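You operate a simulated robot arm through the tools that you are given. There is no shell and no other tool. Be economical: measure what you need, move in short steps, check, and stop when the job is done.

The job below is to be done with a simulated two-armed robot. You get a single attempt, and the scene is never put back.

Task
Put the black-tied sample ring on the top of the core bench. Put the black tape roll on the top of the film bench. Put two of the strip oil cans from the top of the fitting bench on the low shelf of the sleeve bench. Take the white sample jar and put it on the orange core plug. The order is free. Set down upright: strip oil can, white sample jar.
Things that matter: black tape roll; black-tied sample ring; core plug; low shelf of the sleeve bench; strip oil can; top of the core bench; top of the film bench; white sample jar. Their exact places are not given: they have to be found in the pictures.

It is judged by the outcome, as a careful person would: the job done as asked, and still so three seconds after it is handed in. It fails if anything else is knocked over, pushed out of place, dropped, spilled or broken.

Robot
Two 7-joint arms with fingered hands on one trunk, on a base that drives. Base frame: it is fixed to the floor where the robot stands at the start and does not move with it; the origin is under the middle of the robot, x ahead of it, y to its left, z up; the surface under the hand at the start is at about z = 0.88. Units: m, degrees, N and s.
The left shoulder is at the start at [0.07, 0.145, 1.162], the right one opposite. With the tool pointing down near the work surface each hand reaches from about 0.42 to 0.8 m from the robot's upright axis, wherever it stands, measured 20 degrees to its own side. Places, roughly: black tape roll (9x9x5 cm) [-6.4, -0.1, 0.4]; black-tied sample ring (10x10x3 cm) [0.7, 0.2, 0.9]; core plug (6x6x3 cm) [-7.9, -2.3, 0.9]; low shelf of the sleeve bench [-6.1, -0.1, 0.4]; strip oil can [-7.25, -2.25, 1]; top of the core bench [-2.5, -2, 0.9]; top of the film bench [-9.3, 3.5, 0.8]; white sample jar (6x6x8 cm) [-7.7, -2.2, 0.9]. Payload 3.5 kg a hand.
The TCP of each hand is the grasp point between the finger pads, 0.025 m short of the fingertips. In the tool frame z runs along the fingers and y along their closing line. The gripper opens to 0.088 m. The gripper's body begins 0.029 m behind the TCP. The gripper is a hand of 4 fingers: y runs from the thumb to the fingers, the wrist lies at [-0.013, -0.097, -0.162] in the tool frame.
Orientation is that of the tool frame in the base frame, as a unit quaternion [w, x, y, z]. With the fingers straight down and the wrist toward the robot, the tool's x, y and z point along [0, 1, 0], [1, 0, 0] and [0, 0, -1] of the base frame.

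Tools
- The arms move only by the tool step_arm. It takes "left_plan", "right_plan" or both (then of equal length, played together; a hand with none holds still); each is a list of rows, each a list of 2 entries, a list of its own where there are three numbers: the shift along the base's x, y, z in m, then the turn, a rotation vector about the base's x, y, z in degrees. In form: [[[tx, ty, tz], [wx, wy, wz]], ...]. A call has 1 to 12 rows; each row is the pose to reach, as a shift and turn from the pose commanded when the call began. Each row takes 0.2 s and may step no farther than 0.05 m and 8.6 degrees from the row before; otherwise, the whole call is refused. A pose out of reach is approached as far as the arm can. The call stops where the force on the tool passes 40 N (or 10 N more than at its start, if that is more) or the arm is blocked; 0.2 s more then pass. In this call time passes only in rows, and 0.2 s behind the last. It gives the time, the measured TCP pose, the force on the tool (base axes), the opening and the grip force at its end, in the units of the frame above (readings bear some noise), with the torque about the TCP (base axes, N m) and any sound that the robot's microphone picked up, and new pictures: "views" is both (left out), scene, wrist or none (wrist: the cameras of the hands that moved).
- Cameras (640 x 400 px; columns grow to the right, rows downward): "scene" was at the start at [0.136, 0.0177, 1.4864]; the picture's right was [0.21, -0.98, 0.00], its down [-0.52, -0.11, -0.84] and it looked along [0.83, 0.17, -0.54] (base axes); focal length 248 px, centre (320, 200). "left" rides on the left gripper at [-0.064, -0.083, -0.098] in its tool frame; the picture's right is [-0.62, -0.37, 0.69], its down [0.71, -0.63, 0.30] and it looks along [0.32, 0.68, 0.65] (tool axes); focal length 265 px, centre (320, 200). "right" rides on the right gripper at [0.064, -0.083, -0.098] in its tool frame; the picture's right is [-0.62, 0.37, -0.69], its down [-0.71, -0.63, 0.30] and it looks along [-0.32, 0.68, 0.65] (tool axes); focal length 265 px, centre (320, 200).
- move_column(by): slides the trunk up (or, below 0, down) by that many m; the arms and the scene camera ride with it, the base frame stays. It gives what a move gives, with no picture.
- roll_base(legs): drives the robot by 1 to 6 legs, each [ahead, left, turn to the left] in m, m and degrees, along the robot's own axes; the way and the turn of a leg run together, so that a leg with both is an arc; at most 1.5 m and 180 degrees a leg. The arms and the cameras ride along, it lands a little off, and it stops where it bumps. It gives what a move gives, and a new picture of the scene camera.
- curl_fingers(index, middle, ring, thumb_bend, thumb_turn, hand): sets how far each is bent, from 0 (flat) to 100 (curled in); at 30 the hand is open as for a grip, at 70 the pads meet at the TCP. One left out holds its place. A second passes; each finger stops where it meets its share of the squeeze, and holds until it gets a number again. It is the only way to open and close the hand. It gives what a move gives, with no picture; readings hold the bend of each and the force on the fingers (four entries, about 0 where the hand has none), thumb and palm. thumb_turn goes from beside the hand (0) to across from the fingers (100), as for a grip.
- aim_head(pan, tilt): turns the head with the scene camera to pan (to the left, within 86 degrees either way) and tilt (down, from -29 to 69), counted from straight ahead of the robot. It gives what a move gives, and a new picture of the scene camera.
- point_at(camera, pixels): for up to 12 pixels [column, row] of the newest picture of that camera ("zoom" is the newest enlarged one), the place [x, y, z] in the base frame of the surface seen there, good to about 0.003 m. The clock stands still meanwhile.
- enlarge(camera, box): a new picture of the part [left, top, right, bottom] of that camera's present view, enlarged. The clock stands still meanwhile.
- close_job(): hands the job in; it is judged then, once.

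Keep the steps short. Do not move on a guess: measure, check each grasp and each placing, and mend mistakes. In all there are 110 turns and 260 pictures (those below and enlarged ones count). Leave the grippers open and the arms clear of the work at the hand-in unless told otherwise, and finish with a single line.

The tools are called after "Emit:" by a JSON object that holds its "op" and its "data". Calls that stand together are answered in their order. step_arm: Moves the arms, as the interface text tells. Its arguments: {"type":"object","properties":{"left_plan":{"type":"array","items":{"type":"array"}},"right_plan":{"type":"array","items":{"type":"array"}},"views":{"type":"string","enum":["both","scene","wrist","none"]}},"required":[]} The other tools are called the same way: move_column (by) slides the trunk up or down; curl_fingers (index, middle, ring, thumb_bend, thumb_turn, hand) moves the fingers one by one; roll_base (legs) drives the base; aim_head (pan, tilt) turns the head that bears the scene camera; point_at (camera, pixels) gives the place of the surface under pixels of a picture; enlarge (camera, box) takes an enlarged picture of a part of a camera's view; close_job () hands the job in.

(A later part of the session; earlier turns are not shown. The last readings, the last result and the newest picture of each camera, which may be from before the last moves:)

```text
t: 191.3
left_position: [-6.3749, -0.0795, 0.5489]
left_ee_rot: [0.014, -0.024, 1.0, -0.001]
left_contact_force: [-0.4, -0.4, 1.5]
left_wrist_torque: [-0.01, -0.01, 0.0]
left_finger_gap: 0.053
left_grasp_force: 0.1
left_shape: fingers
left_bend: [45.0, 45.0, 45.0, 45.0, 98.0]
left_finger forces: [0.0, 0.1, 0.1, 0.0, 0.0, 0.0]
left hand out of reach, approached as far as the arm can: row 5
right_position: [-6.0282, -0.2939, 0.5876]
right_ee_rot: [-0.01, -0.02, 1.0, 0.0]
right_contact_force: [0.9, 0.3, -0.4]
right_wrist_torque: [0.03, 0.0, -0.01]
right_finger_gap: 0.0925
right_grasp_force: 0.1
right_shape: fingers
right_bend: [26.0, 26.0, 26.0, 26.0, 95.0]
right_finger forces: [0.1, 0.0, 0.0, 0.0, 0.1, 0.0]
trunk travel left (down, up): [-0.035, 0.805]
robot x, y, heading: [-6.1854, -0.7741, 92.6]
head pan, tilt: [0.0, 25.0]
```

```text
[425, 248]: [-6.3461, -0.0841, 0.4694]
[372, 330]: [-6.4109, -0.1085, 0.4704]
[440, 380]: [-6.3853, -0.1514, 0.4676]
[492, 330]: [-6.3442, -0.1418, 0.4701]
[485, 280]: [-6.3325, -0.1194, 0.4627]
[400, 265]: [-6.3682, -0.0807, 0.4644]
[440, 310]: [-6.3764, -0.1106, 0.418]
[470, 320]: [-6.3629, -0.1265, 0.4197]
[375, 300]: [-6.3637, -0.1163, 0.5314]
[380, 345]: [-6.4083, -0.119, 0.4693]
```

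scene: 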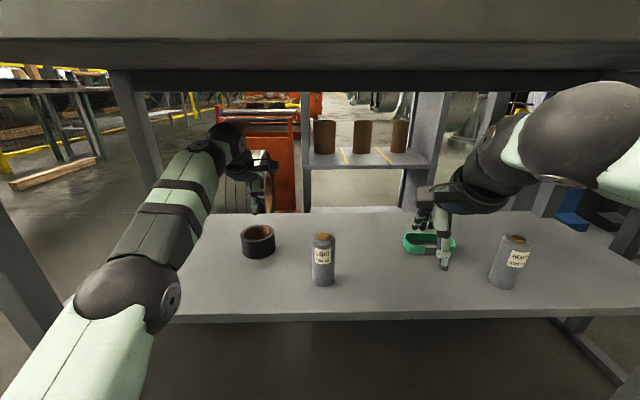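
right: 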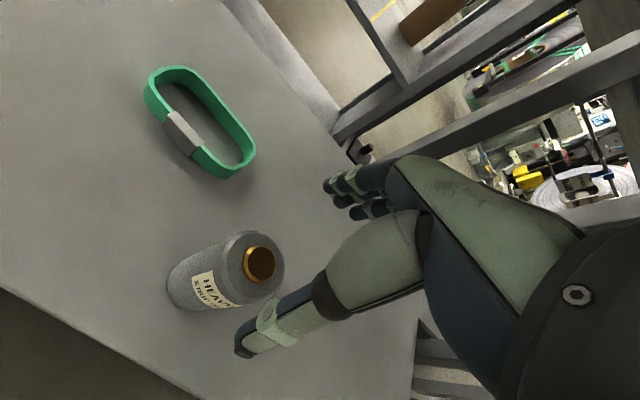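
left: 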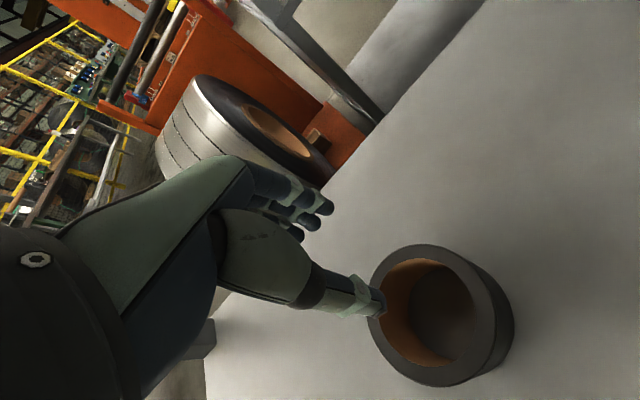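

Centre confirmed at (-6.372, -0.114). The thumb will drop mid-bore and the fingers clear the outer wall. Lowering to TCP z of about 0.465.

Emit:
{"op": "step_arm", "data": {"left_plan": [[[0, 0.002, -0.03], [0, 0, 0]], [[0, 0.002, -0.06], [0, 0, 0]], [[0, 0.002, -0.084], [0, 0, 0]]], "views": "both"}}

```text
t: 192.0
left_position: [-6.3749, -0.0732, 0.497]
left_ee_rot: [0.014, -0.023, 0.999, 0.021]
left_contact_force: [1.3, 0.5, 15.0]
left_wrist_torque: [-0.62, -0.05, 0.02]
left_finger_gap: 0.0569
left_grasp_force: 7.9
left_shape: fingers
left_bend: [45.0, 45.0, 45.0, 42.0, 97.0]
left_finger forces: [0.1, 0.0, 0.0, 0.1, 15.5, 0.0]
right_position: [-6.0267, -0.2941, 0.5874]
right_ee_rot: [-0.009, -0.021, 1.0, 0.0]
right_contact_force: [-0.2, 0.4, 0.6]
right_wrist_torque: [-0.03, -0.03, 0.0]
right_finger_gap: 0.0924
right_grasp_force: 0.0
right_shape: fingers
right_bend: [26.0, 26.0, 26.0, 26.0, 95.0]
right_finger forces: [0.0, 0.0, 0.0, 0.0, 0.0, 0.0]
trunk travel left (down, up): [-0.035, 0.805]
robot x, y, heading: [-6.1856, -0.7748, 92.6]
head pan, tilt: [0.0, 25.0]
stopped in row 3 (left hand): the force on the tool passed its limit at 49 N (the readings are from after the stop); the commanded pose is now the measured one
```

scene: 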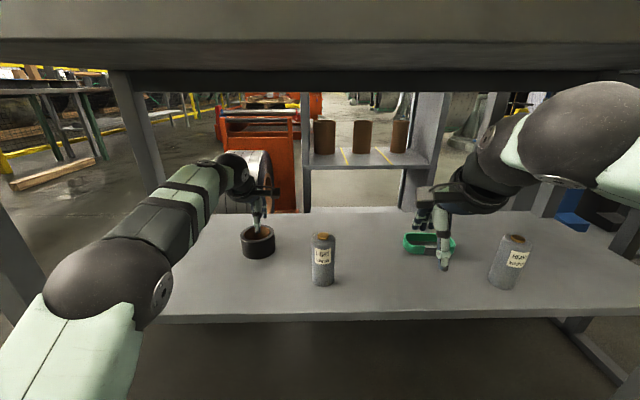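
left: 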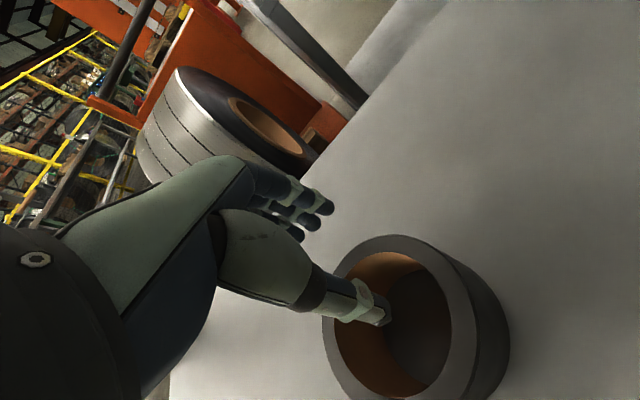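

The thumb met something at rim height. I'll measure the thumb tip against the rim.

Emit:
{"op": "point_at", "data": {"camera": "left", "pixels": [[383, 318], [375, 300], [365, 320], [350, 318], [345, 345], [335, 280], [340, 370], [392, 250], [455, 330], [410, 300], [330, 330], [380, 262]]}}

Emit:
{"op": "enlarge", "data": {"camera": "scene", "box": [210, 150, 310, 270]}}

Emit:
{"op": "enlarge", "data": {"camera": "left", "box": [290, 220, 530, 400]}}

```text
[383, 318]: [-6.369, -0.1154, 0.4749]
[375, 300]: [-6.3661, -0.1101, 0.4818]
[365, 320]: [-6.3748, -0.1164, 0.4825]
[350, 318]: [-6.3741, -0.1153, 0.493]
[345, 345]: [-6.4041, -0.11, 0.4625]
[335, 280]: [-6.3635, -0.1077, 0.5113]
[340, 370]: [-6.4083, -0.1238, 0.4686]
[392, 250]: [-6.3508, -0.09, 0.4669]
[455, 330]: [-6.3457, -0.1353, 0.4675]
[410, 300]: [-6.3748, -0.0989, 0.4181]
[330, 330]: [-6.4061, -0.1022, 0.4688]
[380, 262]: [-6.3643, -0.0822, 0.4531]
```

```text
3.33 times, centred on (260, 210) of scene
```

zoom: 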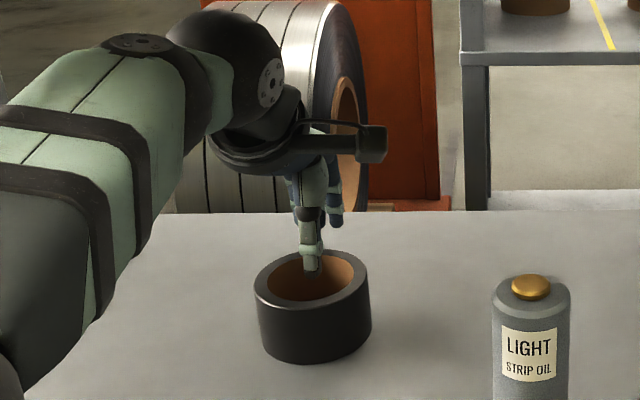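

```text
2.22 times, centred on (410, 310) of left
```

zoom: 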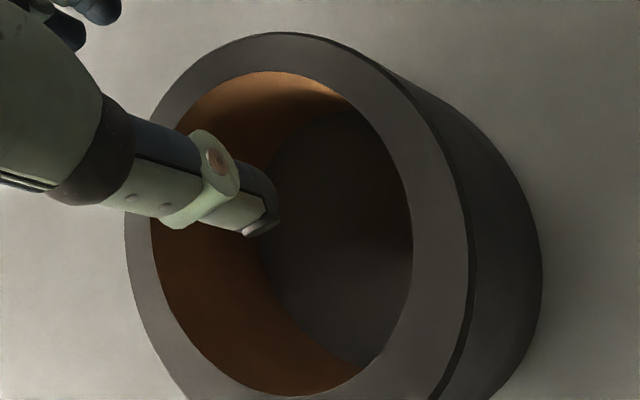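

The thumb tip was mid-bore, yet blocked at rim height. So the bore is apparently not open to the hand. The roll hasn't moved. I'll lift, open the hand wide and grip the roll by its outer diameter instead.

Emit:
{"op": "step_arm", "data": {"left_plan": [[[0, 0, 0.03], [0, 0, 0]], [[0.001, -0.02, 0.06], [-2.5, 0, 0]], [[0.003, -0.041, 0.075], [-2.5, 0, 0]]], "views": "none"}}

Emit:
{"op": "curl_fingers", "data": {"hand": "left", "index": 12, "middle": 12, "ring": 12, "thumb_bend": 12}}

Emit:
{"op": "enlarge", "data": {"camera": "left", "box": [0, 0, 640, 400]}}

Emit:
{"op": "point_at", "data": {"camera": "zoom", "pixels": [[425, 248], [372, 330], [440, 380], [492, 330], [400, 330]]}}

```text
t: 192.8
left_position: [-6.3726, -0.1157, 0.5649]
left_ee_rot: [0.015, -0.023, 1.0, -0.007]
left_contact_force: [0.5, 0.1, -0.5]
left_wrist_torque: [0.01, 0.01, -0.01]
left_finger_gap: 0.0532
left_grasp_force: 0.1
left_shape: fingers
left_bend: [45.0, 45.0, 45.0, 45.0, 97.0]
left_finger forces: [0.1, 0.0, 0.0, 0.0, 0.0, 0.1]
right_position: [-6.0265, -0.2941, 0.5868]
right_ee_rot: [-0.009, -0.021, 1.0, -0.001]
right_contact_force: [-0.2, -0.1, 0.2]
right_wrist_torque: [0.0, 0.03, -0.02]
right_finger_gap: 0.0927
right_grasp_force: 0.3
right_shape: fingers
right_bend: [26.0, 26.0, 26.0, 26.0, 95.0]
right_finger forces: [0.1, 0.0, 0.0, 0.0, 0.0, 0.1]
trunk travel left (down, up): [-0.035, 0.805]
robot x, y, heading: [-6.1863, -0.7775, 92.5]
head pan, tilt: [0.0, 25.0]
```

```text
t: 193.8
left_position: [-6.373, -0.116, 0.5651]
left_ee_rot: [0.014, -0.023, 1.0, -0.007]
left_contact_force: [0.1, -0.7, -0.6]
left_wrist_torque: [-0.01, 0.02, 0.0]
left_finger_gap: 0.1174
left_grasp_force: 0.1
left_shape: fingers
left_bend: [12.0, 12.0, 12.0, 12.0, 97.0]
left_finger forces: [0.0, 0.0, 0.0, 0.0, 0.0, 0.0]
right_position: [-6.0274, -0.2931, 0.5862]
right_ee_rot: [-0.009, -0.02, 1.0, -0.001]
right_contact_force: [0.0, 0.3, -0.5]
right_wrist_torque: [-0.03, 0.01, 0.02]
right_finger_gap: 0.0924
right_grasp_force: 0.1
right_shape: fingers
right_bend: [26.0, 26.0, 26.0, 26.0, 95.0]
right_finger forces: [0.1, 0.1, 0.0, 0.0, 0.0, 0.0]
trunk travel left (down, up): [-0.035, 0.805]
robot x, y, heading: [-6.1807, -0.7775, 92.5]
head pan, tilt: [0.0, 25.0]
```

```text
1.00 times, centred on (320, 200) of left (not enlarged: the box is as wide or as high as the picture)
```

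zoom: 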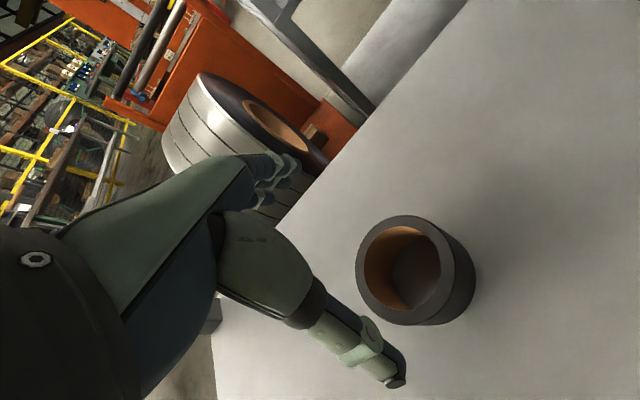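

```text
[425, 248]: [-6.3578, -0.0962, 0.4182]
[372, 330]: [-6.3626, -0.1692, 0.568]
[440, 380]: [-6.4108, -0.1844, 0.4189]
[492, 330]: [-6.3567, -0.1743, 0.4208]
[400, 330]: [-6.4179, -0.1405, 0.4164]
```

Emit:
{"op": "point_at", "data": {"camera": "zoom", "pixels": [[408, 222], [360, 262], [395, 318], [448, 278], [372, 235], [440, 240]]}}

```text
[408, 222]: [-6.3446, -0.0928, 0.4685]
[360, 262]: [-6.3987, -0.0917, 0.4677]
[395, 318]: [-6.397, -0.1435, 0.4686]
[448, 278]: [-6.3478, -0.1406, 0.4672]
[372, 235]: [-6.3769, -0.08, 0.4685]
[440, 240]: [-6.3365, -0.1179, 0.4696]
```

The roll is centred under the hand. Lowering around it.

Emit:
{"op": "step_arm", "data": {"left_plan": [[[0, 0, -0.04], [0, 0, 0]], [[0, 0, -0.075], [0, 0, 0]], [[0, 0, -0.09], [0, 0, 0]], [[0, 0, -0.1], [0, 0, 0]]], "views": "both"}}

```text
t: 194.8
left_position: [-6.3714, -0.1165, 0.4662]
left_ee_rot: [0.015, -0.024, 1.0, -0.006]
left_contact_force: [0.0, -0.4, 0.0]
left_wrist_torque: [-0.03, 0.03, 0.01]
left_finger_gap: 0.1171
left_grasp_force: 0.1
left_shape: fingers
left_bend: [12.0, 12.0, 12.0, 12.0, 97.0]
left_finger forces: [0.0, 0.0, 0.1, 0.0, 0.1, 0.0]
right_position: [-6.0264, -0.2923, 0.5862]
right_ee_rot: [-0.008, -0.021, 1.0, -0.001]
right_contact_force: [-0.6, -1.3, -0.1]
right_wrist_torque: [0.01, -0.01, -0.02]
right_finger_gap: 0.0925
right_grasp_force: 0.1
right_shape: fingers
right_bend: [26.0, 26.0, 26.0, 26.0, 95.0]
right_finger forces: [0.0, 0.0, 0.0, 0.1, 0.0, 0.0]
trunk travel left (down, up): [-0.035, 0.805]
robot x, y, heading: [-6.187, -0.779, 92.5]
head pan, tilt: [0.0, 25.0]
```

scene: 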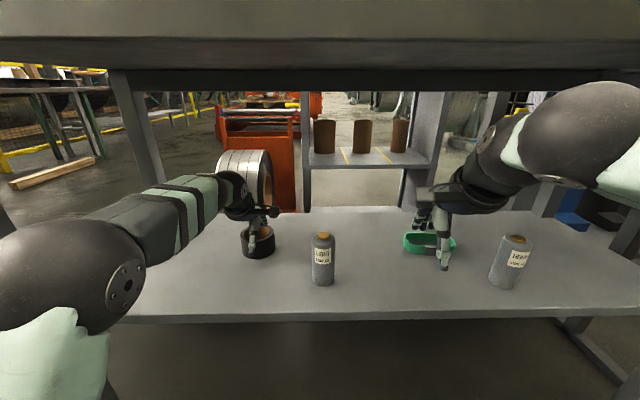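
left: 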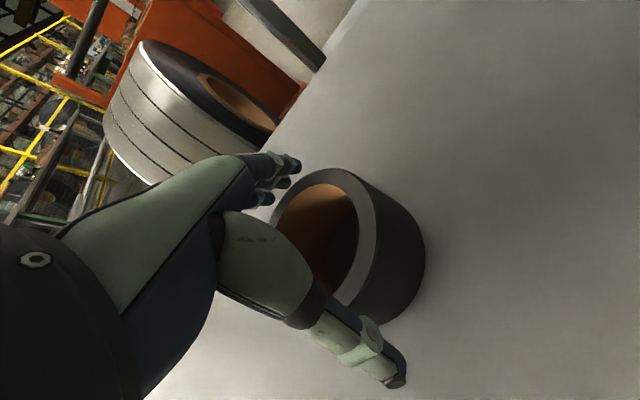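

Emit:
{"op": "step_arm", "data": {"left_plan": [[[0, 0, -0.007], [0, 0, 0]]], "views": "none"}}

Emit:
{"op": "curl_fingers", "data": {"hand": "left", "index": 36, "middle": 36, "ring": 36, "thumb_bend": 36}}

Emit:
{"op": "enlarge", "data": {"camera": "left", "box": [0, 0, 640, 400]}}

```text
t: 195.2
left_position: [-6.3722, -0.1156, 0.4577]
left_ee_rot: [0.015, -0.023, 1.0, -0.005]
left_contact_force: [0.4, -0.7, 0.4]
left_wrist_torque: [-0.06, -0.01, -0.04]
left_finger_gap: 0.1175
left_grasp_force: 0.2
left_shape: fingers
left_bend: [12.0, 12.0, 12.0, 12.0, 97.0]
left_finger forces: [0.1, 0.0, 0.1, 0.1, 0.4, 0.0]
right_position: [-6.0267, -0.2933, 0.5874]
right_ee_rot: [-0.009, -0.02, 1.0, -0.001]
right_contact_force: [-1.0, 0.6, -0.6]
right_wrist_torque: [-0.01, 0.04, 0.01]
right_finger_gap: 0.0927
right_grasp_force: 0.2
right_shape: fingers
right_bend: [26.0, 26.0, 26.0, 26.0, 95.0]
right_finger forces: [0.1, 0.1, 0.0, 0.1, 0.0, 0.0]
trunk travel left (down, up): [-0.035, 0.805]
robot x, y, heading: [-6.1852, -0.7759, 92.5]
head pan, tilt: [0.0, 25.0]
```

```text
t: 196.2
left_position: [-6.3726, -0.1153, 0.4604]
left_ee_rot: [0.015, -0.024, 1.0, -0.004]
left_contact_force: [0.1, 0.0, 7.6]
left_wrist_torque: [0.3, -0.01, 0.04]
left_finger_gap: 0.099
left_grasp_force: 16.0
left_shape: fingers
left_bend: [24.0, 35.0, 36.0, 26.0, 97.0]
left_finger forces: [16.0, 1.1, 0.1, 0.0, 13.9, 0.1]
right_position: [-6.0272, -0.293, 0.5869]
right_ee_rot: [-0.009, -0.02, 1.0, -0.001]
right_contact_force: [0.2, 0.9, -0.5]
right_wrist_torque: [0.0, 0.04, -0.04]
right_finger_gap: 0.0925
right_grasp_force: 0.1
right_shape: fingers
right_bend: [26.0, 26.0, 26.0, 26.0, 95.0]
right_finger forces: [0.0, 0.0, 0.0, 0.0, 0.0, 0.0]
trunk travel left (down, up): [-0.035, 0.805]
robot x, y, heading: [-6.1839, -0.7743, 92.6]
head pan, tilt: [0.0, 25.0]
```

```text
1.00 times, centred on (320, 200) of left (not enlarged: the box is as wide or as high as the picture)
```

zoom: 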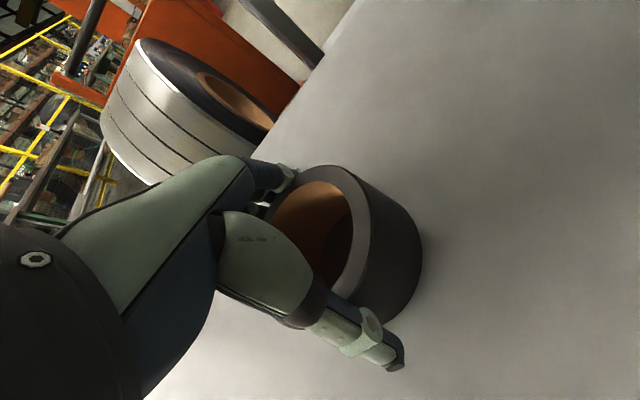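

Contact with index and thumb at about 15 N. I'll firm up slightly and test-lift.

Emit:
{"op": "curl_fingers", "data": {"hand": "left", "index": 40, "middle": 44, "ring": 44, "thumb_bend": 42}}

Emit:
{"op": "step_arm", "data": {"left_plan": [[[0, 0, 0.01], [0, 0, 0]], [[0, 0, 0.03], [0, 0, 0]]], "views": "both"}}

```text
t: 197.2
left_position: [-6.3718, -0.1159, 0.4599]
left_ee_rot: [0.014, -0.022, 1.0, -0.005]
left_contact_force: [-1.2, 4.1, 10.2]
left_wrist_torque: [0.41, 0.02, -0.02]
left_finger_gap: 0.0967
left_grasp_force: 22.7
left_shape: fingers
left_bend: [25.0, 38.0, 40.0, 29.0, 96.0]
left_finger forces: [18.7, 5.0, 2.2, 0.0, 20.2, 0.0]
right_position: [-6.0269, -0.2932, 0.5878]
right_ee_rot: [-0.01, -0.02, 1.0, 0.001]
right_contact_force: [0.3, 0.3, -0.6]
right_wrist_torque: [0.0, 0.01, -0.02]
right_finger_gap: 0.0925
right_grasp_force: 0.1
right_shape: fingers
right_bend: [26.0, 26.0, 26.0, 26.0, 95.0]
right_finger forces: [0.0, 0.1, 0.0, 0.0, 0.0, 0.1]
trunk travel left (down, up): [-0.035, 0.805]
robot x, y, heading: [-6.1806, -0.7781, 92.5]
head pan, tilt: [0.0, 25.0]
```

```text
t: 197.8
left_position: [-6.3735, -0.1169, 0.4868]
left_ee_rot: [0.014, -0.024, 1.0, -0.008]
left_contact_force: [0.3, 0.4, -0.9]
left_wrist_torque: [0.03, -0.01, 0.01]
left_finger_gap: 0.0957
left_grasp_force: 20.6
left_shape: fingers
left_bend: [26.0, 39.0, 41.0, 29.0, 96.0]
left_finger forces: [14.2, 4.4, 2.0, 0.1, 21.0, 0.1]
right_position: [-6.0273, -0.2925, 0.5867]
right_ee_rot: [-0.01, -0.02, 1.0, -0.001]
right_contact_force: [-0.1, 0.4, 0.2]
right_wrist_torque: [-0.01, -0.03, -0.04]
right_finger_gap: 0.0925
right_grasp_force: 0.1
right_shape: fingers
right_bend: [26.0, 26.0, 26.0, 26.0, 95.0]
right_finger forces: [0.0, 0.0, 0.1, 0.0, 0.0, 0.0]
trunk travel left (down, up): [-0.035, 0.805]
robot x, y, heading: [-6.1854, -0.7761, 92.4]
head pan, tilt: [0.0, 25.0]
```

scene: 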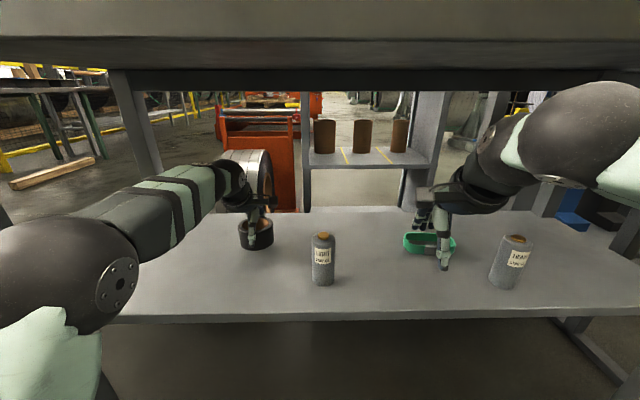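
left: 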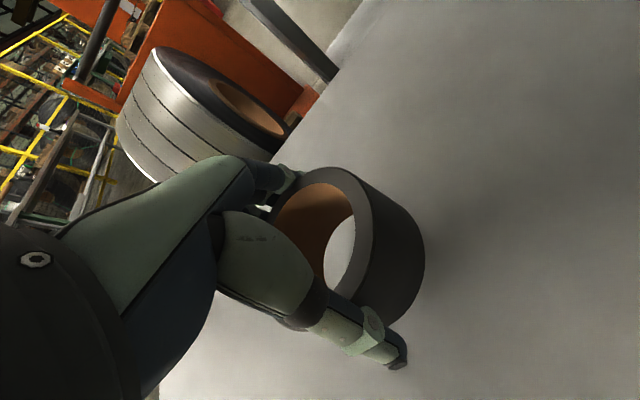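

The roll is held. I'll raise a bit more, draw it out, then back the base away from the bench.

Emit:
{"op": "step_arm", "data": {"left_plan": [[[0, 0, 0.03], [0, 0, 0]], [[0, 0, 0.06], [0, 0, 0]], [[0, -0.04, 0.065], [0, 0, 0]], [[0, -0.08, 0.065], [0, 0, 0]], [[0, -0.12, 0.065], [0, 0, 0]], [[-0.01, -0.16, 0.065], [0, 0, 0]]], "views": "none"}}

Emit:
{"op": "roll_base", "data": {"legs": [[-0.45, 0, 0]]}}

Emit:
{"op": "move_column", "data": {"by": 0.4}}

Emit:
{"op": "move_column", "data": {"by": 0.29}}

```text
t: 199.2
left_position: [-6.3821, -0.2739, 0.5541]
left_ee_rot: [0.015, -0.02, 1.0, -0.005]
left_contact_force: [-0.8, -0.7, 0.2]
left_wrist_torque: [0.04, 0.0, 0.02]
left_finger_gap: 0.0953
left_grasp_force: 19.2
left_shape: fingers
left_bend: [26.0, 39.0, 42.0, 30.0, 96.0]
left_finger forces: [13.6, 4.3, 1.9, 0.0, 19.5, 0.0]
right_position: [-6.0277, -0.2929, 0.5876]
right_ee_rot: [-0.009, -0.02, 1.0, 0.001]
right_contact_force: [0.5, -0.5, -0.7]
right_wrist_torque: [-0.01, -0.01, 0.01]
right_finger_gap: 0.0925
right_grasp_force: 0.0
right_shape: fingers
right_bend: [26.0, 26.0, 26.0, 26.0, 95.0]
right_finger forces: [0.0, 0.0, 0.0, 0.0, 0.0, 0.0]
trunk travel left (down, up): [-0.035, 0.805]
robot x, y, heading: [-6.1862, -0.7775, 92.6]
head pan, tilt: [0.0, 25.0]
```

```text
t: 201.9
left_position: [-6.3648, -0.7215, 0.5529]
left_ee_rot: [0.014, -0.024, 1.0, -0.006]
left_contact_force: [0.1, 0.2, -1.7]
left_wrist_torque: [-0.01, 0.0, -0.02]
left_finger_gap: 0.0952
left_grasp_force: 19.9
left_shape: fingers
left_bend: [26.0, 39.0, 42.0, 30.0, 96.0]
left_finger forces: [13.6, 4.2, 1.8, 0.0, 19.5, 0.1]
right_position: [-6.0075, -0.7393, 0.587]
right_ee_rot: [-0.008, -0.021, 1.0, -0.002]
right_contact_force: [-0.5, -0.3, 0.0]
right_wrist_torque: [-0.02, 0.01, 0.02]
right_finger_gap: 0.0925
right_grasp_force: 0.0
right_shape: fingers
right_bend: [26.0, 26.0, 26.0, 26.0, 95.0]
right_finger forces: [0.0, 0.0, 0.0, 0.1, 0.0, 0.0]
trunk travel left (down, up): [-0.035, 0.805]
robot x, y, heading: [-6.1643, -1.2276, 92.5]
head pan, tilt: [0.0, 25.0]
```

scene: 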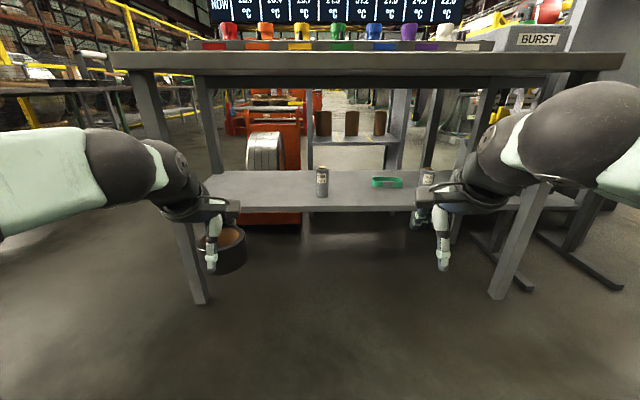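

```text
t: 205.8
left_position: [-6.3635, -0.7212, 0.9527]
left_ee_rot: [0.014, -0.024, 1.0, -0.007]
left_contact_force: [-0.6, -0.7, -1.6]
left_wrist_torque: [-0.02, -0.03, -0.01]
left_finger_gap: 0.0948
left_grasp_force: 19.5
left_shape: fingers
left_bend: [26.0, 39.0, 42.0, 30.0, 96.0]
left_finger forces: [13.6, 4.3, 2.0, 0.1, 19.3, 0.0]
right_position: [-6.0078, -0.7407, 0.9868]
right_ee_rot: [-0.009, -0.02, 1.0, -0.001]
right_contact_force: [1.0, -0.8, 0.5]
right_wrist_torque: [-0.01, 0.0, -0.01]
right_finger_gap: 0.0924
right_grasp_force: 0.1
right_shape: fingers
right_bend: [26.0, 26.0, 26.0, 26.0, 95.0]
right_finger forces: [0.1, 0.0, 0.0, 0.0, 0.0, 0.0]
trunk travel left (down, up): [-0.435, 0.405]
robot x, y, heading: [-6.169, -1.2224, 92.3]
head pan, tilt: [0.0, 25.0]
```

```text
t: 208.7
left_position: [-6.3645, -0.7216, 1.2431]
left_ee_rot: [0.014, -0.024, 1.0, -0.007]
left_contact_force: [-0.6, 0.1, -0.9]
left_wrist_torque: [-0.01, 0.02, 0.0]
left_finger_gap: 0.095
left_grasp_force: 19.1
left_shape: fingers
left_bend: [26.0, 39.0, 42.0, 30.0, 96.0]
left_finger forces: [13.5, 4.2, 2.0, 0.0, 19.2, 0.0]
right_position: [-6.0064, -0.74, 1.276]
right_ee_rot: [-0.009, -0.021, 1.0, -0.001]
right_contact_force: [-0.9, 0.3, 0.4]
right_wrist_torque: [-0.01, 0.01, -0.01]
right_finger_gap: 0.0926
right_grasp_force: 0.0
right_shape: fingers
right_bend: [26.0, 26.0, 26.0, 26.0, 95.0]
right_finger forces: [0.0, 0.0, 0.0, 0.1, 0.0, 0.0]
trunk travel left (down, up): [-0.725, 0.115]
robot x, y, heading: [-6.1682, -1.2257, 92.7]
head pan, tilt: [0.0, 25.0]
```

Roll secure. Slide left to x of about -7.55, then look toward the film bench.

Emit:
{"op": "roll_base", "data": {"legs": [[0, 1.35, -2.5]]}}

Emit:
{"op": "aim_head", "data": {"pan": 12, "tilt": 15}}

```text
t: 215.4
left_position: [-7.6911, -0.7503, 1.2427]
left_ee_rot: [0.014, -0.005, 1.0, -0.007]
left_contact_force: [-0.3, -0.5, -1.6]
left_wrist_torque: [0.0, -0.02, -0.02]
left_finger_gap: 0.0952
left_grasp_force: 19.1
left_shape: fingers
left_bend: [26.0, 39.0, 42.0, 30.0, 96.0]
left_finger forces: [13.4, 4.2, 2.0, 0.2, 19.2, 0.0]
right_position: [-7.3351, -0.7816, 1.2779]
right_ee_rot: [-0.01, -0.002, 1.0, -0.002]
right_contact_force: [0.1, 0.3, -0.5]
right_wrist_torque: [0.01, 0.0, 0.0]
right_finger_gap: 0.0926
right_grasp_force: 0.0
right_shape: fingers
right_bend: [26.0, 26.0, 26.0, 26.0, 95.0]
right_finger forces: [0.0, 0.0, 0.1, 0.0, 0.0, 0.0]
trunk travel left (down, up): [-0.725, 0.115]
robot x, y, heading: [-7.5139, -1.2616, 90.6]
head pan, tilt: [0.0, 25.0]
```

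scene: 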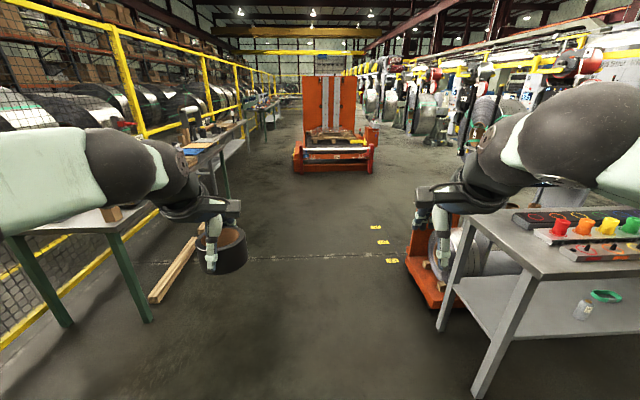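

```text
t: 216.2
left_position: [-7.6913, -0.7496, 1.2436]
left_ee_rot: [0.014, -0.005, 1.0, -0.008]
left_contact_force: [0.8, -0.6, -1.3]
left_wrist_torque: [0.03, 0.02, 0.01]
left_finger_gap: 0.095
left_grasp_force: 19.1
left_shape: fingers
left_bend: [26.0, 39.0, 42.0, 30.0, 96.0]
left_finger forces: [13.3, 4.1, 1.9, 0.0, 19.2, 0.0]
right_position: [-7.3372, -0.7828, 1.2771]
right_ee_rot: [-0.009, -0.002, 1.0, -0.001]
right_contact_force: [-0.3, -0.1, -0.2]
right_wrist_torque: [0.02, 0.02, 0.0]
right_finger_gap: 0.0928
right_grasp_force: 0.1
right_shape: fingers
right_bend: [26.0, 26.0, 26.0, 26.0, 95.0]
right_finger forces: [0.0, 0.1, 0.1, 0.0, 0.0, 0.0]
trunk travel left (down, up): [-0.725, 0.115]
robot x, y, heading: [-7.5103, -1.2642, 90.7]
head pan, tilt: [12.0, 15.0]
```

scene: 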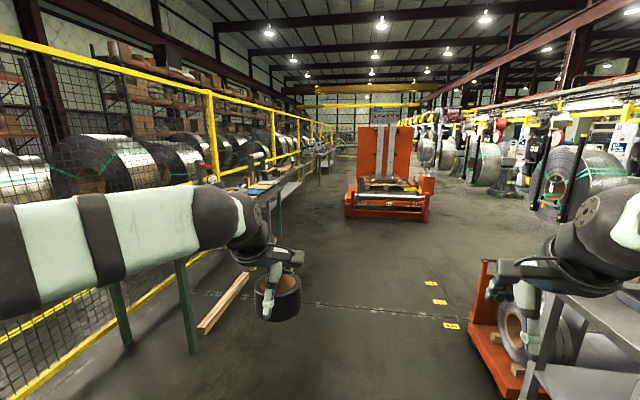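

Emit:
{"op": "point_at", "data": {"camera": "scene", "pixels": [[230, 280], [205, 325], [190, 350], [280, 235], [262, 185], [245, 195], [305, 190], [352, 210], [490, 370], [480, 310]]}}

Emit:
{"op": "enlarge", "data": {"camera": "scene", "box": [220, 130, 360, 250]}}

```text
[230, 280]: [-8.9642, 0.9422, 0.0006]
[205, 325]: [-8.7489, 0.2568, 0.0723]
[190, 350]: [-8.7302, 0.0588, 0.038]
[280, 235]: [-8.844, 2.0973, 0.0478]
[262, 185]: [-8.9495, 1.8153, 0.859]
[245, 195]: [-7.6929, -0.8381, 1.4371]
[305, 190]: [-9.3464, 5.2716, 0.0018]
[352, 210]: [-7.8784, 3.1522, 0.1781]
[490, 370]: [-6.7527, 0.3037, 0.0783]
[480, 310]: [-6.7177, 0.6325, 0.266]
```

```text
3.33 times, centred on (290, 190) of scene
```

zoom: 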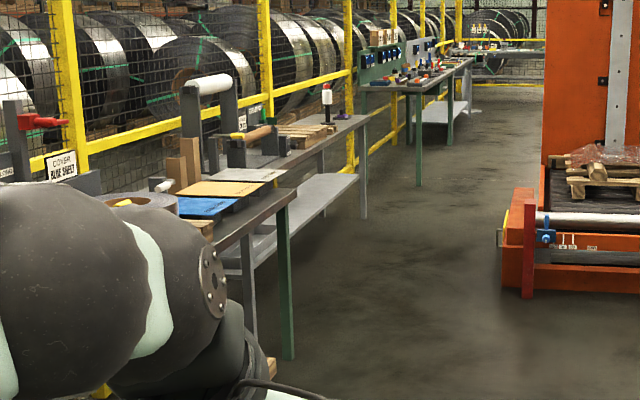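

The film bench is the grey one beyond the green-legged table, with the stacker opposite. I'll drive up the aisle to about (-8.05, 2.0), then turn left.

Emit:
{"op": "roll_base", "data": {"legs": [[1.5, 0.2, 0], [1.5, 0.2, -0.7], [0.25, 0.12, 0]]}}

Emit:
{"op": "aim_head", "data": {"pan": 45, "tilt": 25}}

```text
refused: leg 1 is longer than a leg can be; nothing moved
```

```text
t: 217.1
left_position: [-7.6914, -0.7492, 1.2434]
left_ee_rot: [0.014, -0.005, 1.0, -0.007]
left_contact_force: [-0.1, 0.1, -2.2]
left_wrist_torque: [-0.02, 0.01, -0.01]
left_finger_gap: 0.095
left_grasp_force: 19.5
left_shape: fingers
left_bend: [26.0, 39.0, 42.0, 30.0, 96.0]
left_finger forces: [13.4, 4.2, 2.0, 0.0, 19.3, 0.1]
right_position: [-7.3363, -0.7831, 1.278]
right_ee_rot: [-0.009, -0.002, 1.0, -0.001]
right_contact_force: [0.3, 0.6, 0.1]
right_wrist_torque: [0.01, 0.0, -0.02]
right_finger_gap: 0.0925
right_grasp_force: 0.1
right_shape: fingers
right_bend: [26.0, 26.0, 26.0, 26.0, 95.0]
right_finger forces: [0.1, 0.0, 0.0, 0.0, 0.1, 0.0]
trunk travel left (down, up): [-0.725, 0.115]
robot x, y, heading: [-7.5091, -1.2653, 90.5]
head pan, tilt: [45.0, 25.0]
```

scene: 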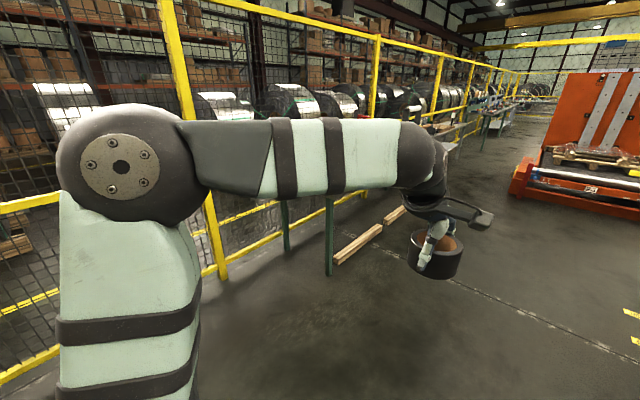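

Emit:
{"op": "point_at", "data": {"camera": "scene", "pixels": [[382, 226], [337, 262], [405, 208]]}}

Emit:
{"op": "roll_base", "data": {"legs": [[1.45, 0.15, 0], [1.45, 0.15, -0.7], [0.35, 0.1, 0]]}}

Emit:
{"op": "aim_head", "data": {"pan": 40, "tilt": 25}}

```text
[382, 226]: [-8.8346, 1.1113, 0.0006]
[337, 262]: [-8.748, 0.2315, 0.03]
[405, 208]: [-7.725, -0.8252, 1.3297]
```

```text
t: 233.2
left_position: [-8.0471, 2.5151, 1.243]
left_ee_rot: [0.013, 0.013, 1.0, -0.006]
left_contact_force: [-0.3, -0.4, -0.5]
left_wrist_torque: [0.0, 0.03, -0.01]
left_finger_gap: 0.095
left_grasp_force: 19.2
left_shape: fingers
left_bend: [26.0, 39.0, 42.0, 30.0, 96.0]
left_finger forces: [13.4, 4.4, 2.0, 0.0, 19.1, 0.0]
right_position: [-7.6928, 2.4689, 1.2778]
right_ee_rot: [-0.009, 0.018, 1.0, 0.0]
right_contact_force: [-0.7, -0.7, 0.0]
right_wrist_torque: [-0.01, 0.0, 0.01]
right_finger_gap: 0.0925
right_grasp_force: 0.0
right_shape: fingers
right_bend: [26.0, 26.0, 26.0, 26.0, 95.0]
right_finger forces: [0.1, 0.1, 0.0, 0.0, 0.1, 0.0]
trunk travel left (down, up): [-0.725, 0.115]
robot x, y, heading: [-7.8883, 1.9982, 88.1]
head pan, tilt: [45.0, 25.0]
```

scene: 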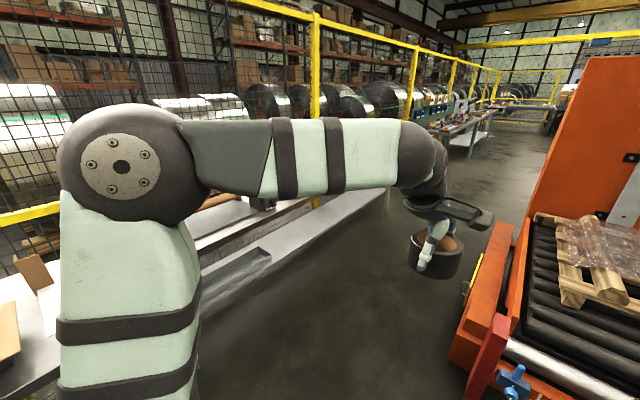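

```text
t: 233.8
left_position: [-8.0472, 2.5173, 1.2425]
left_ee_rot: [0.014, 0.014, 1.0, -0.007]
left_contact_force: [0.4, 0.4, -1.5]
left_wrist_torque: [0.0, 0.0, -0.03]
left_finger_gap: 0.0949
left_grasp_force: 19.4
left_shape: fingers
left_bend: [26.0, 39.0, 42.0, 30.0, 96.0]
left_finger forces: [13.4, 4.2, 1.9, 0.0, 19.2, 0.1]
right_position: [-7.6927, 2.4706, 1.2769]
right_ee_rot: [-0.008, 0.017, 1.0, -0.001]
right_contact_force: [1.0, -1.0, -0.7]
right_wrist_torque: [0.02, -0.01, -0.01]
right_finger_gap: 0.0927
right_grasp_force: 0.1
right_shape: fingers
right_bend: [26.0, 26.0, 26.0, 26.0, 95.0]
right_finger forces: [0.0, 0.0, 0.0, 0.0, 0.0, 0.0]
trunk travel left (down, up): [-0.725, 0.115]
robot x, y, heading: [-7.8842, 1.9993, 88.5]
head pan, tilt: [40.0, 25.0]
```

scene: 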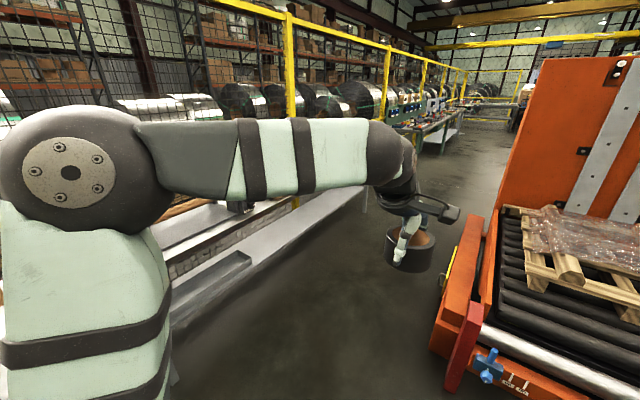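

Turn left by 92° to face the bench line.

Emit:
{"op": "roll_base", "data": {"legs": [[0, 0, 91.5]]}}

Emit:
{"op": "aim_head", "data": {"pan": -30, "tilt": 28}}

```text
t: 238.2
left_position: [-8.3973, 1.8189, 1.2428]
left_ee_rot: [-0.014, 0.712, -0.702, -0.005]
left_contact_force: [-0.1, 0.2, -0.8]
left_wrist_torque: [0.03, 0.03, 0.01]
left_finger_gap: 0.0943
left_grasp_force: 18.4
left_shape: fingers
left_bend: [26.0, 39.0, 42.0, 30.0, 96.0]
left_finger forces: [13.0, 4.0, 1.9, 0.0, 18.3, 0.0]
right_position: [-8.3658, 2.1731, 1.2772]
right_ee_rot: [0.005, 0.71, -0.705, 0.007]
right_contact_force: [0.0, 0.2, 0.8]
right_wrist_torque: [0.0, -0.02, 0.02]
right_finger_gap: 0.0925
right_grasp_force: 0.1
right_shape: fingers
right_bend: [26.0, 26.0, 26.0, 26.0, 95.0]
right_finger forces: [0.0, 0.0, 0.1, 0.1, 0.0, 0.0]
trunk travel left (down, up): [-0.725, 0.115]
robot x, y, heading: [-7.8825, 2.0023, -179.3]
head pan, tilt: [40.0, 25.0]
```

scene: 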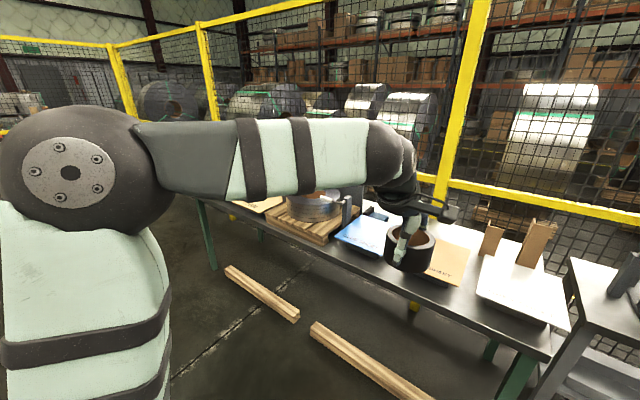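

```text
t: 239.6
left_position: [-8.3962, 1.8178, 1.2437]
left_ee_rot: [-0.014, 0.712, -0.702, -0.006]
left_contact_force: [0.2, -0.7, -1.4]
left_wrist_torque: [-0.02, 0.03, 0.0]
left_finger_gap: 0.0946
left_grasp_force: 18.6
left_shape: fingers
left_bend: [26.0, 39.0, 42.0, 30.0, 96.0]
left_finger forces: [13.0, 4.1, 2.0, 0.0, 18.3, 0.0]
right_position: [-8.3647, 2.173, 1.2772]
right_ee_rot: [0.006, 0.709, -0.705, 0.007]
right_contact_force: [-0.3, 1.1, 0.7]
right_wrist_torque: [0.01, -0.01, -0.04]
right_finger_gap: 0.0925
right_grasp_force: 0.0
right_shape: fingers
right_bend: [26.0, 26.0, 26.0, 26.0, 95.0]
right_finger forces: [0.0, 0.0, 0.0, 0.0, 0.1, 0.0]
trunk travel left (down, up): [-0.725, 0.115]
robot x, y, heading: [-7.8861, 1.9983, -179.7]
head pan, tilt: [-30.0, 28.0]
```

scene: 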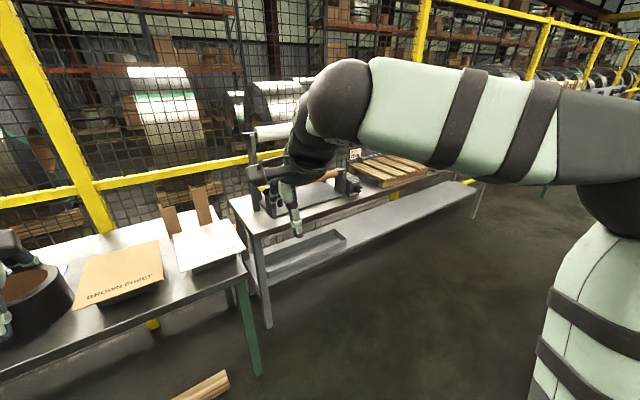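

Emit:
{"op": "point_at", "data": {"camera": "scene", "pixels": [[268, 322], [245, 225], [350, 202], [430, 178], [258, 372], [240, 270], [290, 210], [330, 215], [345, 235], [390, 165]]}}

```text
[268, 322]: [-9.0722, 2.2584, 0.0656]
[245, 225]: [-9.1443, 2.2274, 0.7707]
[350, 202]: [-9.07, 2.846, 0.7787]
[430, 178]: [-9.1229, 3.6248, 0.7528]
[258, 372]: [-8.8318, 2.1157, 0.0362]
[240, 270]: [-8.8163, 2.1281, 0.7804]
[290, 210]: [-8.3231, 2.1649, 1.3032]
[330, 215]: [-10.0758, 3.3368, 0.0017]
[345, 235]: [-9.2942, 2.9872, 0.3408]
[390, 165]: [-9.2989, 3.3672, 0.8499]
```

The film bench front is at x ≈ -9.06, top about 0.79. I'll go ahead 0.42 m, then slide right 0.8 m.

Emit:
{"op": "roll_base", "data": {"legs": [[0.42, 0, 0], [0, -0.8, 0]]}}

Emit:
{"op": "aim_head", "data": {"pan": 0, "tilt": 40}}

```text
t: 246.0
left_position: [-8.8239, 2.5999, 1.2425]
left_ee_rot: [-0.016, 0.717, -0.697, -0.005]
left_contact_force: [0.5, 0.7, -0.3]
left_wrist_torque: [-0.02, 0.0, 0.01]
left_finger_gap: 0.0943
left_grasp_force: 18.5
left_shape: fingers
left_bend: [26.0, 39.0, 42.0, 30.0, 96.0]
left_finger forces: [13.0, 4.1, 1.8, 0.0, 18.4, 0.0]
right_position: [-8.7962, 2.9556, 1.2767]
right_ee_rot: [0.006, 0.715, -0.699, 0.006]
right_contact_force: [-0.5, 0.1, -0.2]
right_wrist_torque: [0.0, 0.0, -0.01]
right_finger_gap: 0.0927
right_grasp_force: 0.2
right_shape: fingers
right_bend: [26.0, 26.0, 26.0, 26.0, 95.0]
right_finger forces: [0.0, 0.1, 0.1, 0.0, 0.0, 0.0]
trunk travel left (down, up): [-0.725, 0.115]
robot x, y, heading: [-8.3171, 2.7889, -178.5]
head pan, tilt: [-30.0, 28.0]
```

scene: 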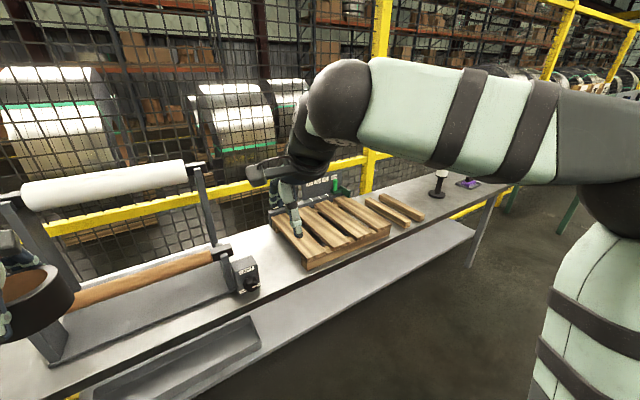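

```text
t: 246.9
left_position: [-8.8231, 2.5998, 1.2434]
left_ee_rot: [-0.015, 0.717, -0.697, -0.005]
left_contact_force: [-0.5, 0.1, -1.1]
left_wrist_torque: [-0.02, 0.0, 0.0]
left_finger_gap: 0.0944
left_grasp_force: 18.3
left_shape: fingers
left_bend: [26.0, 39.0, 42.0, 30.0, 96.0]
left_finger forces: [12.9, 4.1, 1.9, 0.0, 18.3, 0.0]
right_position: [-8.7967, 2.9568, 1.2768]
right_ee_rot: [0.006, 0.714, -0.7, 0.007]
right_contact_force: [-0.9, -0.6, 0.2]
right_wrist_torque: [-0.01, 0.02, 0.01]
right_finger_gap: 0.0928
right_grasp_force: 0.2
right_shape: fingers
right_bend: [26.0, 26.0, 26.0, 26.0, 95.0]
right_finger forces: [0.1, 0.0, 0.1, 0.1, 0.0, 0.0]
trunk travel left (down, up): [-0.725, 0.115]
robot x, y, heading: [-8.3185, 2.7861, -178.6]
head pan, tilt: [0.0, 40.0]
```

scene: 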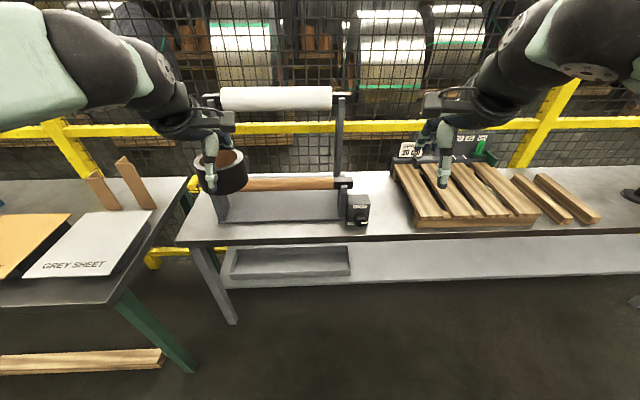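

Emit:
{"op": "point_at", "data": {"camera": "scene", "pixels": [[370, 220], [390, 200], [413, 222], [390, 232], [380, 185], [358, 200], [395, 165], [350, 185], [600, 220], [630, 220], [560, 185], [390, 240]]}}

Emit:
{"op": "enlarge", "data": {"camera": "scene", "box": [320, 130, 480, 250]}}

```text
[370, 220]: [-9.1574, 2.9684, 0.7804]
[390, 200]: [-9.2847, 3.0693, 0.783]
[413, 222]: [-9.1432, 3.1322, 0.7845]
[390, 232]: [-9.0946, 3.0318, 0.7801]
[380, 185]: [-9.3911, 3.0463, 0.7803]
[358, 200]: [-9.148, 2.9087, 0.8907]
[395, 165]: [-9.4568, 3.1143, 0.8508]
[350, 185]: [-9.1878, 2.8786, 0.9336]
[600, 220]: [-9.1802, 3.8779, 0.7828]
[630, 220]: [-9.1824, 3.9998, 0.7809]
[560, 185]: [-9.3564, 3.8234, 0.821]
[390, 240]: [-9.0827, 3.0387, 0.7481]
```

```text
3.33 times, centred on (400, 190) of scene
```

zoom: 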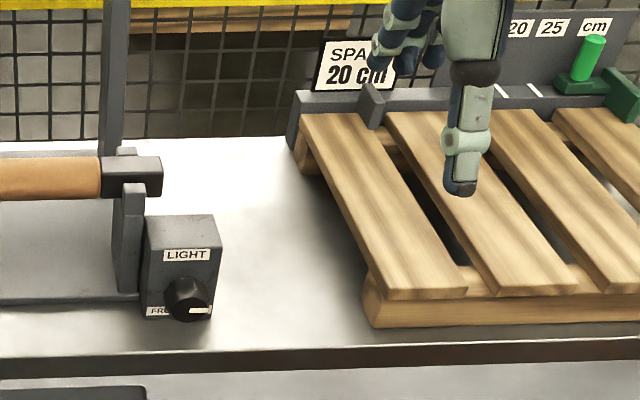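

There's a free gap on the bench top from y = 2.965 to 3.12, which fits the 9 cm roll at about (-9.17, 3.043). Slide right 0.38 m, then ahead 0.2 m.

Emit:
{"op": "roll_base", "data": {"legs": [[0, -0.38, -1.4], [0.2, 0, 0]]}}

Emit:
{"op": "aim_head", "data": {"pan": 10, "tilt": 48}}

```text
t: 250.6
left_position: [-9.0334, 2.9971, 1.245]
left_ee_rot: [0.013, -0.706, 0.708, 0.006]
left_contact_force: [0.7, 0.6, -1.7]
left_wrist_torque: [0.02, 0.01, -0.01]
left_finger_gap: 0.0943
left_grasp_force: 18.7
left_shape: fingers
left_bend: [26.0, 39.0, 42.0, 30.0, 96.0]
left_finger forces: [13.0, 4.1, 1.9, 0.1, 18.3, 0.1]
right_position: [-8.9929, 3.3523, 1.2787]
right_ee_rot: [-0.008, -0.704, 0.71, -0.006]
right_contact_force: [0.6, -0.3, 0.0]
right_wrist_torque: [0.04, 0.01, 0.03]
right_finger_gap: 0.0927
right_grasp_force: 0.1
right_shape: fingers
right_bend: [26.0, 26.0, 26.0, 26.0, 95.0]
right_finger forces: [0.1, 0.0, 0.0, 0.0, 0.0, 0.0]
trunk travel left (down, up): [-0.725, 0.115]
robot x, y, heading: [-8.5187, 3.1704, 179.8]
head pan, tilt: [0.0, 40.0]
```

scene: 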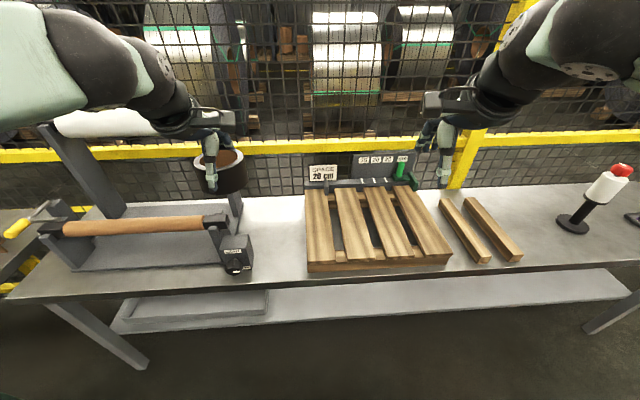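

```text
t: 251.3
left_position: [-9.0339, 2.9969, 1.2443]
left_ee_rot: [0.015, -0.706, 0.708, 0.005]
left_contact_force: [0.8, -0.1, -0.2]
left_wrist_torque: [-0.04, 0.0, 0.02]
left_finger_gap: 0.0942
left_grasp_force: 18.6
left_shape: fingers
left_bend: [26.0, 39.0, 42.0, 30.0, 96.0]
left_finger forces: [13.0, 4.0, 2.0, 0.0, 18.3, 0.1]
right_position: [-8.997, 3.3541, 1.2768]
right_ee_rot: [-0.006, -0.704, 0.71, -0.007]
right_contact_force: [-0.5, -0.2, 0.5]
right_wrist_torque: [0.01, 0.0, -0.02]
right_finger_gap: 0.0927
right_grasp_force: 0.2
right_shape: fingers
right_bend: [26.0, 26.0, 26.0, 26.0, 95.0]
right_finger forces: [0.1, 0.0, 0.0, 0.1, 0.1, 0.0]
trunk travel left (down, up): [-0.725, 0.115]
robot x, y, heading: [-8.5197, 3.1702, 179.6]
head pan, tilt: [10.0, 48.0]
```

scene: 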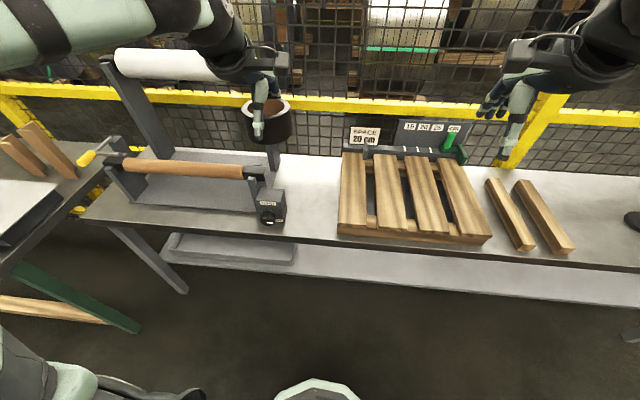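

Emit:
{"op": "point_at", "data": {"camera": "scene", "pixels": [[284, 210], [288, 226], [338, 232], [341, 190], [310, 215], [310, 240], [310, 180], [344, 160], [282, 195], [275, 165]]}}

Emit:
{"op": "enlarge", "data": {"camera": "scene", "box": [220, 60, 360, 250]}}

```text
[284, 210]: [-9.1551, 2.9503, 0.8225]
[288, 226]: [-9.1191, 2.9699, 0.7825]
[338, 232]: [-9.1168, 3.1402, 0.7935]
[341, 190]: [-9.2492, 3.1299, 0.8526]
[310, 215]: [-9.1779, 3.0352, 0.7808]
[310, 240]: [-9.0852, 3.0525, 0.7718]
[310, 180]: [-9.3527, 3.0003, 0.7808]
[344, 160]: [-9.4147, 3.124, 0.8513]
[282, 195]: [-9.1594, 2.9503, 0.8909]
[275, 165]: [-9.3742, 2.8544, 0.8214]
```

```text
2.11 times, centred on (290, 155) of scene
5 turns are left
```

zoom: 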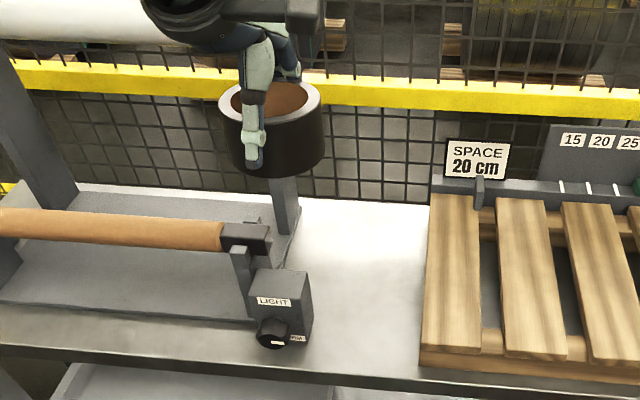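

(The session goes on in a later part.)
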